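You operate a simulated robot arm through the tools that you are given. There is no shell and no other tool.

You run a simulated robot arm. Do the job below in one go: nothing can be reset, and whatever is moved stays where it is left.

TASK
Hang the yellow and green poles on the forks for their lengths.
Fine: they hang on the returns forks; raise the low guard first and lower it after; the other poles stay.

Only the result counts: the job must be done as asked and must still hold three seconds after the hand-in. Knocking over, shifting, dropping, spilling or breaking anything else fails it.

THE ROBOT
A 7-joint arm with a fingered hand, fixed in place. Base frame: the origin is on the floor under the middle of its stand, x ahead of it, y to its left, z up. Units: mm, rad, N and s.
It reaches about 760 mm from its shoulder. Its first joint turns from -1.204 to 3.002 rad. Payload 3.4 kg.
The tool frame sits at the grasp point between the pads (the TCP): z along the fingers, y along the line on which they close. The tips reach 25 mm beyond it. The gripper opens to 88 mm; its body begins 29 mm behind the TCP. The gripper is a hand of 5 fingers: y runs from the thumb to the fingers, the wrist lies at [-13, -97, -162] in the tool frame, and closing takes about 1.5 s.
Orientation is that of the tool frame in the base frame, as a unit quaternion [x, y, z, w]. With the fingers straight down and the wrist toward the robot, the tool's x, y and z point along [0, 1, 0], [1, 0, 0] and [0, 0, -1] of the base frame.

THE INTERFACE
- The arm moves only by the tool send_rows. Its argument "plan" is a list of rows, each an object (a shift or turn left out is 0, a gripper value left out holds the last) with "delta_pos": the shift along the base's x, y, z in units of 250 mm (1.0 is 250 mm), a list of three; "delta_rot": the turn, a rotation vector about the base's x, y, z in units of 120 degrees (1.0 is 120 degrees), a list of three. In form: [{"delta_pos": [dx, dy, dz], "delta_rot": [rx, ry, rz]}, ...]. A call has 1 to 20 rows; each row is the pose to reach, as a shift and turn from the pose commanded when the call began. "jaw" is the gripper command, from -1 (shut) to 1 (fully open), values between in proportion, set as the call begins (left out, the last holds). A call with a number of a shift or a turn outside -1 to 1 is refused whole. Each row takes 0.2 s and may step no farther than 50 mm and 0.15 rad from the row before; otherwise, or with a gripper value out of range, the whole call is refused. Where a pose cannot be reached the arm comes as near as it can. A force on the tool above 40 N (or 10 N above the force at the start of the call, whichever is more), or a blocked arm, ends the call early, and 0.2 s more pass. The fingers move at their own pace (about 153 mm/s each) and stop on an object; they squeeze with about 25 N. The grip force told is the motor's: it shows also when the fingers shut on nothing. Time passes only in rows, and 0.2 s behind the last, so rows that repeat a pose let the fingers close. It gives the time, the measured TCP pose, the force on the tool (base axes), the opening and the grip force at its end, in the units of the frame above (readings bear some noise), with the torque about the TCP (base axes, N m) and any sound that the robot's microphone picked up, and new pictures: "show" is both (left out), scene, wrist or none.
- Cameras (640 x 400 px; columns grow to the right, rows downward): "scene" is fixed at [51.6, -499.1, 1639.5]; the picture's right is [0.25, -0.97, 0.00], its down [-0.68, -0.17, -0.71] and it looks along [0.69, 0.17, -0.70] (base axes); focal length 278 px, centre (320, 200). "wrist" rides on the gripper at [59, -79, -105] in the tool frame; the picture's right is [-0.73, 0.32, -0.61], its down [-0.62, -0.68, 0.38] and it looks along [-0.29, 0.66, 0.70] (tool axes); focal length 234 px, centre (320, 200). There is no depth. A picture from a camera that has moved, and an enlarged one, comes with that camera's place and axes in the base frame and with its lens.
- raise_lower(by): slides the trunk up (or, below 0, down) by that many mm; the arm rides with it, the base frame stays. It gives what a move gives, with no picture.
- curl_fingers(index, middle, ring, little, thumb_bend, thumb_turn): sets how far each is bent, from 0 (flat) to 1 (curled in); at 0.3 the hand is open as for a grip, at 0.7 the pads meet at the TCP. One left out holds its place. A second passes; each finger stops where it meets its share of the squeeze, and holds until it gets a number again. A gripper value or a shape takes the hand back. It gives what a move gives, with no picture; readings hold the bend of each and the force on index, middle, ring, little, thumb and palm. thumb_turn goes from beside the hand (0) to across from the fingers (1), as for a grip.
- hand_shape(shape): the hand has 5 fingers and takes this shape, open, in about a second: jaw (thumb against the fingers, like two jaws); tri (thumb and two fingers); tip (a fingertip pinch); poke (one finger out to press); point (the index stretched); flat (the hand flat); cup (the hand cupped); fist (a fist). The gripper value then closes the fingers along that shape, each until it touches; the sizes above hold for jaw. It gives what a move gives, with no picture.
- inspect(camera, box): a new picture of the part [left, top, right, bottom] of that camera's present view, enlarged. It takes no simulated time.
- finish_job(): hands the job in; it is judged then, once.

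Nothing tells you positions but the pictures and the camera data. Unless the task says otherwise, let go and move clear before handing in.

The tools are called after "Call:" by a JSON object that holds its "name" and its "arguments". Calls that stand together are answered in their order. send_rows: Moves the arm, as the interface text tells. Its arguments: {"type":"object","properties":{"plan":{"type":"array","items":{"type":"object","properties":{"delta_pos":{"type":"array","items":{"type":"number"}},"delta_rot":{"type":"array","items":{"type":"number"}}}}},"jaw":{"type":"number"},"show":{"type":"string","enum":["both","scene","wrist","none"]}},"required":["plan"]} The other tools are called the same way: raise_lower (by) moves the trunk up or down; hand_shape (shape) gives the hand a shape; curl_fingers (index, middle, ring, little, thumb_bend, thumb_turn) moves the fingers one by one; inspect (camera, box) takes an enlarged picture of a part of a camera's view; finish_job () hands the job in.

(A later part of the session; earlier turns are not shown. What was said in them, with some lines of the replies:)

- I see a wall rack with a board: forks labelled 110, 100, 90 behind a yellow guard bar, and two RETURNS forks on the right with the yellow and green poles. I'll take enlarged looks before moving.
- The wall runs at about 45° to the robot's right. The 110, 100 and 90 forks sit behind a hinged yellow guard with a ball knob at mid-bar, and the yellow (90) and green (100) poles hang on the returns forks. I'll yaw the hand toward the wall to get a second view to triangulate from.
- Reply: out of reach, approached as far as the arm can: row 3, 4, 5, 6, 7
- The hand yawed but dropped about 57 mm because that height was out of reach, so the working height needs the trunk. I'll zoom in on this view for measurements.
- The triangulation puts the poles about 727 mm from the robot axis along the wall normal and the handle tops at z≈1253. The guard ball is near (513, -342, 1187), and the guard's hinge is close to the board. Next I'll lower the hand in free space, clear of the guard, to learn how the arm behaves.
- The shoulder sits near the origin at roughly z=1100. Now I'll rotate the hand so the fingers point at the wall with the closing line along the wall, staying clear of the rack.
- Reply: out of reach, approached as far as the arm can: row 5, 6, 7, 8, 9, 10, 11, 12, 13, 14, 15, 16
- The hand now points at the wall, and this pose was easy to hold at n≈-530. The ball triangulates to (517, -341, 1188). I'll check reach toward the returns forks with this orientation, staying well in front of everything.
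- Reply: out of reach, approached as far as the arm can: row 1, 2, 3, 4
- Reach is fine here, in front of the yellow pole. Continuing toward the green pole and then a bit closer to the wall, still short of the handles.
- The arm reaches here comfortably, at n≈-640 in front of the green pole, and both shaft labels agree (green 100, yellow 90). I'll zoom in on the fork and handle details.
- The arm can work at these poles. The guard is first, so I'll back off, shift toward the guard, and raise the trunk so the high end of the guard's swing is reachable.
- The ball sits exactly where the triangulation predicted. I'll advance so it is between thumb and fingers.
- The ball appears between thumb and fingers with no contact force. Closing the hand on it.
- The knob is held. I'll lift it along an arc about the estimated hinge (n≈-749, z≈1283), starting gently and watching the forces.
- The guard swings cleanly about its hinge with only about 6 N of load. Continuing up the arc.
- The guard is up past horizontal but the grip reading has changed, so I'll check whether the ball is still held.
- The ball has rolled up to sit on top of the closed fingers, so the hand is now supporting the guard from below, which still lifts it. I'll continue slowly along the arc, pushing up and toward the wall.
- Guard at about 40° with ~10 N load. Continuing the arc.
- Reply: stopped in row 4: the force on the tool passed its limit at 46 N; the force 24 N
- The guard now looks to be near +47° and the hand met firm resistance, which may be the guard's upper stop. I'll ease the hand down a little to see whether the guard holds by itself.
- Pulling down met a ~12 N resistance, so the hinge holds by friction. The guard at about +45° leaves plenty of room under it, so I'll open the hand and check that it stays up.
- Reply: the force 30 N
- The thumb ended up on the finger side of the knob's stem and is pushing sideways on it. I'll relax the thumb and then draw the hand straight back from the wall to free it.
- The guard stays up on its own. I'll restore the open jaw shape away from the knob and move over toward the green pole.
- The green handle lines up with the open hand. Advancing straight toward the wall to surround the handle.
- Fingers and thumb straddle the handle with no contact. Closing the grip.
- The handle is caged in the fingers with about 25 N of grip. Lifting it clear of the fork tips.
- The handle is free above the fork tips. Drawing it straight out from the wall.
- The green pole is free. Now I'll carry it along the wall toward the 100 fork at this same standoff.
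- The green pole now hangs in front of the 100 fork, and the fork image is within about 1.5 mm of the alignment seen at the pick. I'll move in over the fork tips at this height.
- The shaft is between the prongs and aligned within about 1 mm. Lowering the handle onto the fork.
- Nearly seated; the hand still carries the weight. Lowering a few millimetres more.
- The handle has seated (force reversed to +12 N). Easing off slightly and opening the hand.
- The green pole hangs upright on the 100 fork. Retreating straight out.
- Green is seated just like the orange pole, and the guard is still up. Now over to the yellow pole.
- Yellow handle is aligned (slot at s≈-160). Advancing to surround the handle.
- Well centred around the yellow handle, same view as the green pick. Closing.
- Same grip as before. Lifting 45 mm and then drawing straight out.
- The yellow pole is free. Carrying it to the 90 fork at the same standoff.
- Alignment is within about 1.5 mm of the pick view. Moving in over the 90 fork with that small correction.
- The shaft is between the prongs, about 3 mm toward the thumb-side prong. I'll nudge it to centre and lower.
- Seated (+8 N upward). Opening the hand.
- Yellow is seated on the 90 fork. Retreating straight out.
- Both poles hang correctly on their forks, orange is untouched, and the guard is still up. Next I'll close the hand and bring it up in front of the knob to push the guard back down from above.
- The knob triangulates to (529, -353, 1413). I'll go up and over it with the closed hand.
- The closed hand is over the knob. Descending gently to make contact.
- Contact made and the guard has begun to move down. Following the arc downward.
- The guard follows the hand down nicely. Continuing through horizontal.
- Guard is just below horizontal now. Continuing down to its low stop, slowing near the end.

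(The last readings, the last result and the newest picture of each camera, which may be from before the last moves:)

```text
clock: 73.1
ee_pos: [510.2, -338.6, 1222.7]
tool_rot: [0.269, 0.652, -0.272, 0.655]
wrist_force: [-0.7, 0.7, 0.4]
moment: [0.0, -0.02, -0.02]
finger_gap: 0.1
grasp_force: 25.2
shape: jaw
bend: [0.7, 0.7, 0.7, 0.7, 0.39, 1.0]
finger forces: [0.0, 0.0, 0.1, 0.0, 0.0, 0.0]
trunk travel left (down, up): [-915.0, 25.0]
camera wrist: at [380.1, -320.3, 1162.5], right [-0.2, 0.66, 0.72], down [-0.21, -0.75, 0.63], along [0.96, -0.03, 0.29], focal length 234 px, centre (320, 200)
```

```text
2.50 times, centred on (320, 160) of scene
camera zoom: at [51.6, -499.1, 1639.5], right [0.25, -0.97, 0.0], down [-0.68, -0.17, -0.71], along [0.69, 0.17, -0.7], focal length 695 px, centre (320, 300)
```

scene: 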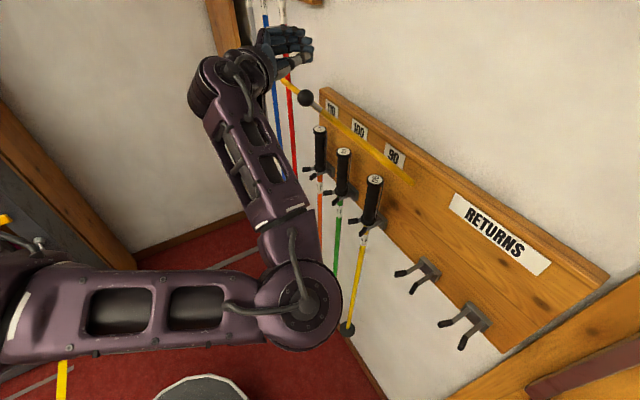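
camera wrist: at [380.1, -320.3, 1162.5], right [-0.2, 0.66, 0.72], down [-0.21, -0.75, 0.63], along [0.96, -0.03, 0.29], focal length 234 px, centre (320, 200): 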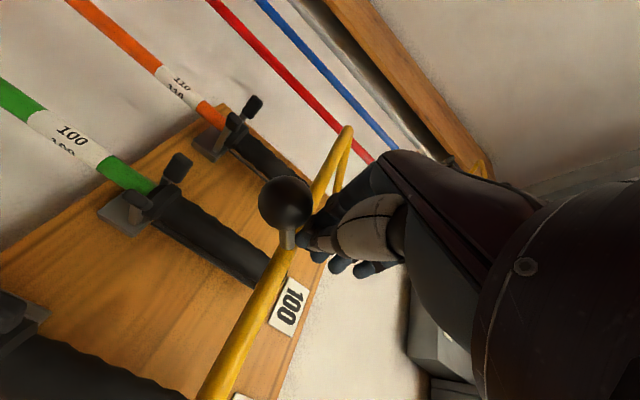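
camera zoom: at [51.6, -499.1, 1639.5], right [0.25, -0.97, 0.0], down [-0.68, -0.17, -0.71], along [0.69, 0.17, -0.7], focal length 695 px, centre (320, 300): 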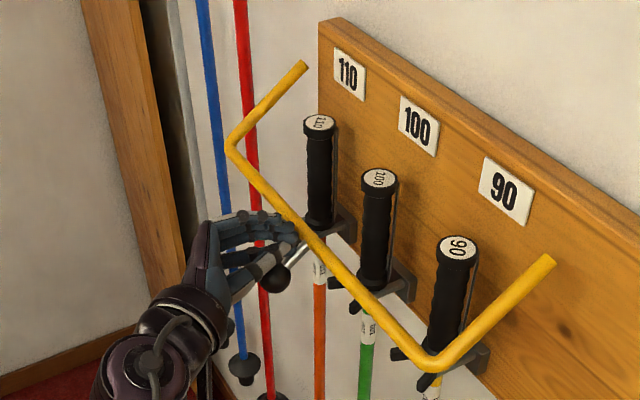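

The guard is back where it started: the knob is at the same pixel as at the beginning. A light press will confirm it is on its stop.

Call:
{"name": "send_rows", "arguments": {"plan": [{"delta_pos": [0.004, -0.004, -0.016]}, {"delta_pos": [0.008, -0.008, -0.032]}], "show": "none"}}

Call:
{"name": "inspect", "arguments": {"camera": "scene", "box": [270, 80, 430, 240]}}

```text
clock: 73.7
ee_pos: [511.6, -335.8, 1216.4]
tool_rot: [0.267, 0.65, -0.271, 0.658]
wrist_force: [-0.7, 10.5, 15.4]
moment: [-0.14, -0.24, 0.16]
finger_gap: 0.1
grasp_force: 24.9
shape: jaw
bend: [0.7, 0.7, 0.7, 0.7, 0.39, 1.0]
finger forces: [31.7, 0.1, 0.0, 0.0, 0.0, 0.0]
trunk travel left (down, up): [-915.0, 25.0]
```

```text
2.50 times, centred on (350, 160) of scene
camera zoom: at [51.6, -499.1, 1639.5], right [0.25, -0.97, 0.0], down [-0.68, -0.17, -0.71], along [0.69, 0.17, -0.7], focal length 695 px, centre (245, 300)
```

zoom: 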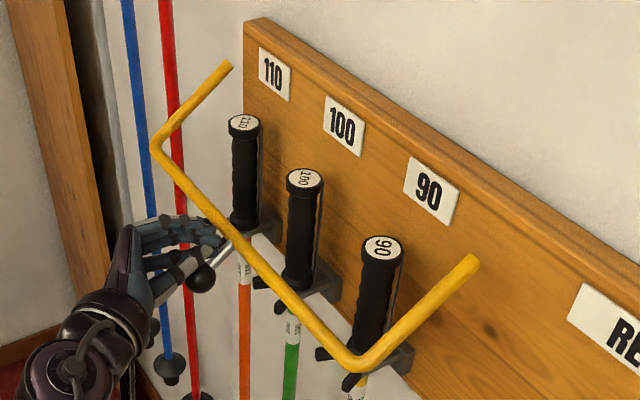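

The guard is firmly on its low stop and looks identical to the start. Lifting the hand off and backing away.

Call:
{"name": "send_rows", "arguments": {"plan": [{"delta_pos": [-0.008, 0.004, 0.03]}, {"delta_pos": [-0.016, 0.012, 0.06]}], "show": "none"}}

Call:
{"name": "inspect", "arguments": {"camera": "scene", "box": [270, 80, 430, 240]}}

```text
clock: 74.3
ee_pos: [508.8, -341.9, 1226.4]
tool_rot: [0.272, 0.653, -0.272, 0.652]
wrist_force: [1.1, -0.4, 0.6]
moment: [-0.01, -0.01, -0.02]
finger_gap: 0.0
grasp_force: 24.2
shape: jaw
bend: [0.7, 0.7, 0.7, 0.7, 0.41, 1.0]
finger forces: [0.0, 0.0, 0.1, 0.0, 0.0, 0.0]
trunk travel left (down, up): [-915.0, 25.0]
```

```text
2.50 times, centred on (350, 160) of scene
camera zoom: at [51.6, -499.1, 1639.5], right [0.25, -0.97, 0.0], down [-0.68, -0.17, -0.71], along [0.69, 0.17, -0.7], focal length 695 px, centre (245, 300)
```

zoom: 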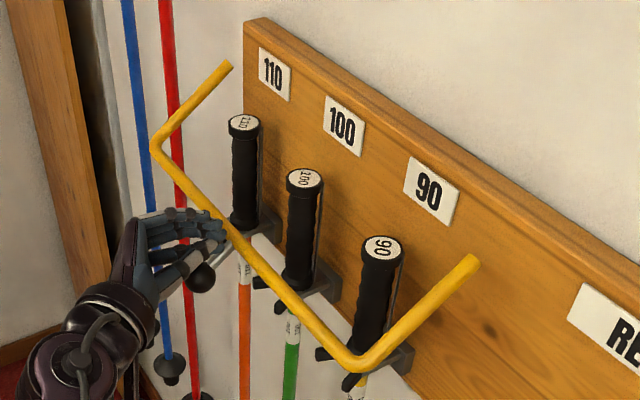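

Free of the knob with the guard unmoved. Backing straight away from the wall.

Call:
{"name": "send_rows", "arguments": {"plan": [{"delta_pos": [-0.03, 0.03, 0.06]}, {"delta_pos": [-0.08, 0.08, 0.14]}, {"delta_pos": [-0.16, 0.16, 0.22]}, {"delta_pos": [-0.24, 0.24, 0.28]}, {"delta_pos": [-0.3, 0.3, 0.3]}]}}

Call:
{"name": "inspect", "arguments": {"camera": "scene", "box": [260, 70, 460, 340]}}

Call:
{"name": "inspect", "arguments": {"camera": "scene", "box": [270, 80, 430, 240]}}

```text
clock: 75.5
ee_pos: [446.6, -266.8, 1297.0]
tool_rot: [0.27, 0.653, -0.272, 0.654]
wrist_force: [-0.2, -0.2, 0.7]
moment: [-0.01, 0.0, 0.01]
finger_gap: 0.1
grasp_force: 25.4
shape: jaw
bend: [0.7, 0.7, 0.7, 0.7, 0.41, 1.0]
finger forces: [0.1, 0.1, 0.0, 0.0, 0.0, 0.0]
out of reach, approached as far as the arm can: row 5
trunk travel left (down, up): [-915.0, 25.0]
camera wrist: at [316.5, -248.5, 1236.5], right [-0.2, 0.66, 0.72], down [-0.21, -0.75, 0.63], along [0.96, -0.03, 0.29], focal length 234 px, centre (320, 200)
```

scene: 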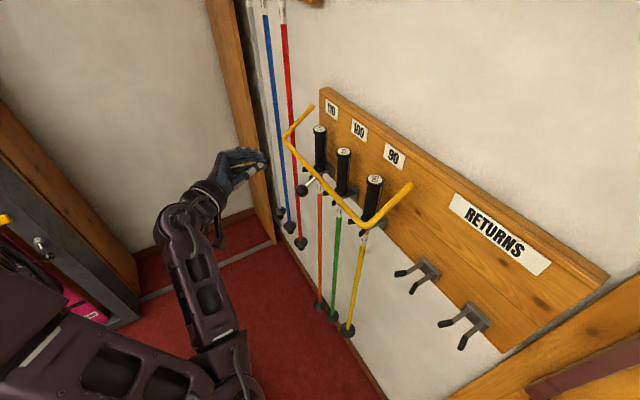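
wrist: 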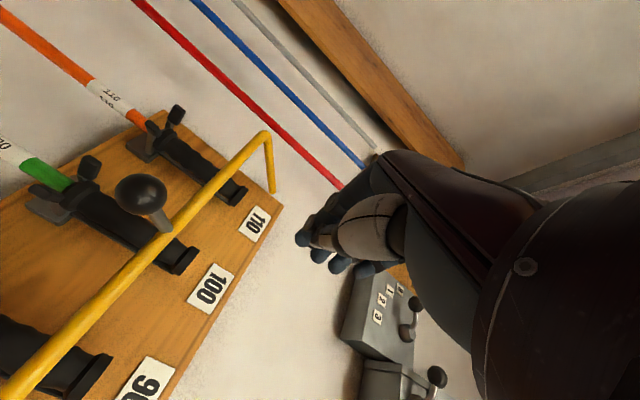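

```text
1.48 times, centred on (360, 205) of scene
camera zoom: at [51.6, -499.1, 1639.5], right [0.25, -0.97, 0.0], down [-0.68, -0.17, -0.71], along [0.69, 0.17, -0.7], focal length 412 px, centre (261, 193)
```

zoom: 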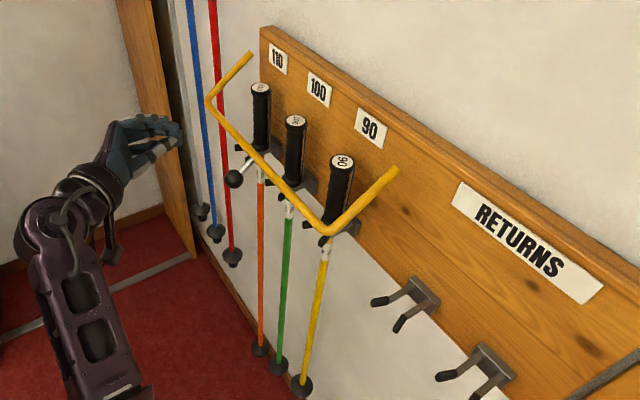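

```text
2.50 times, centred on (350, 160) of scene
camera zoom: at [51.6, -499.1, 1639.5], right [0.25, -0.97, 0.0], down [-0.68, -0.17, -0.71], along [0.69, 0.17, -0.7], focal length 695 px, centre (245, 300)
```

zoom: 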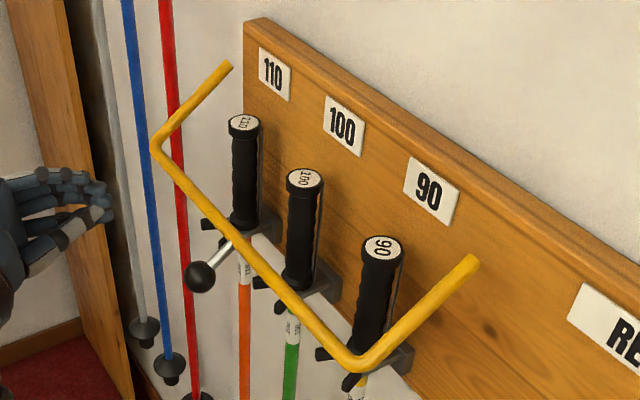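

Yellow hangs on 90 and green on 100, orange is undisturbed, and the guard is back down. I'll let the hand open and everything settle for a moment before handing in.

Call:
{"name": "send_rows", "arguments": {"plan": [{}, {}, {}, {}, {}, {}, {}, {}], "jaw": 1}}

Call:
{"name": "inspect", "arguments": {"camera": "scene", "box": [260, 70, 460, 340]}}

```text
clock: 77.3
ee_pos: [447.4, -268.0, 1295.5]
tool_rot: [0.271, 0.651, -0.272, 0.655]
wrist_force: [0.5, -0.1, 1.0]
moment: [-0.02, 0.0, 0.02]
finger_gap: 87.6
grasp_force: 0.1
shape: jaw
bend: [0.3, 0.3, 0.3, 0.3, 0.3, 0.98]
finger forces: [0.0, 0.0, 0.1, 0.1, 0.0, 0.1]
trunk travel left (down, up): [-915.0, 25.0]
camera wrist: at [316.5, -248.9, 1236.3], right [-0.2, 0.66, 0.72], down [-0.21, -0.75, 0.63], along [0.96, -0.03, 0.29], focal length 234 px, centre (320, 200)
```

scene: 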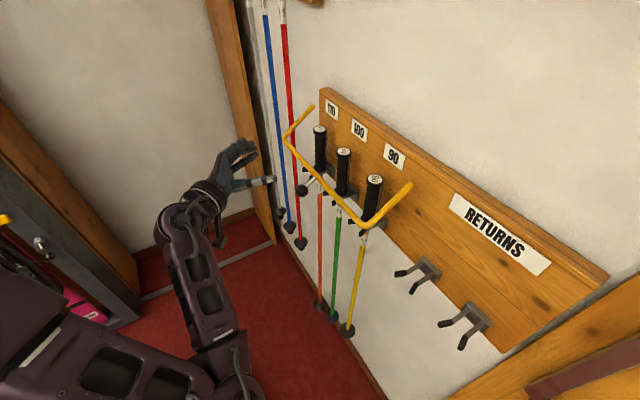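
wrist: 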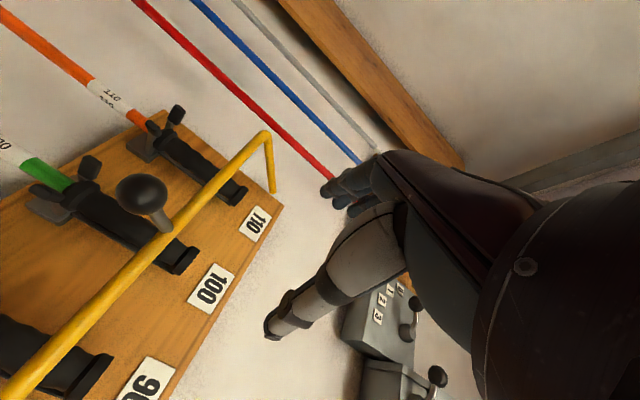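

```text
1.48 times, centred on (360, 205) of scene
camera zoom: at [51.6, -499.1, 1639.5], right [0.25, -0.97, 0.0], down [-0.68, -0.17, -0.71], along [0.69, 0.17, -0.7], focal length 412 px, centre (261, 193)
```

zoom: 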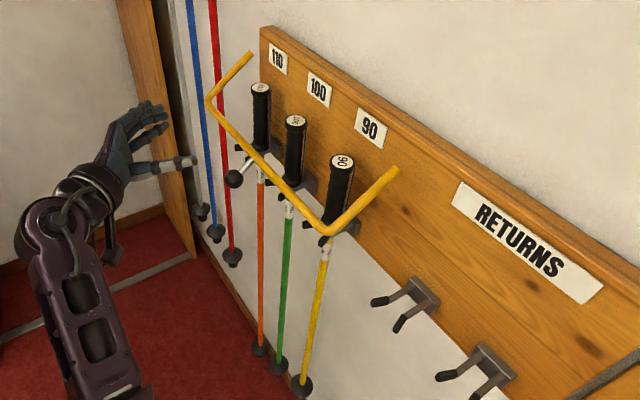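

Everything is still: yellow on the 90 fork, green on the 100 fork, guard down on its stop, the other poles where they were, and the hand open and clear. Handing in.

Call:
{"name": "finish_job", "arguments": {}}

```text
The job is handed in.
```

The yellow pole now hangs on the 90 fork and the green pole on the 100 fork. I raised the low guard before moving them and lowered it again afterwards. It is back on its stop, in the same position as at the start.

The other poles stayed where they were. In the last pictures before hand-in both poles hung still and upright, and the hand was open and clear of the rack.
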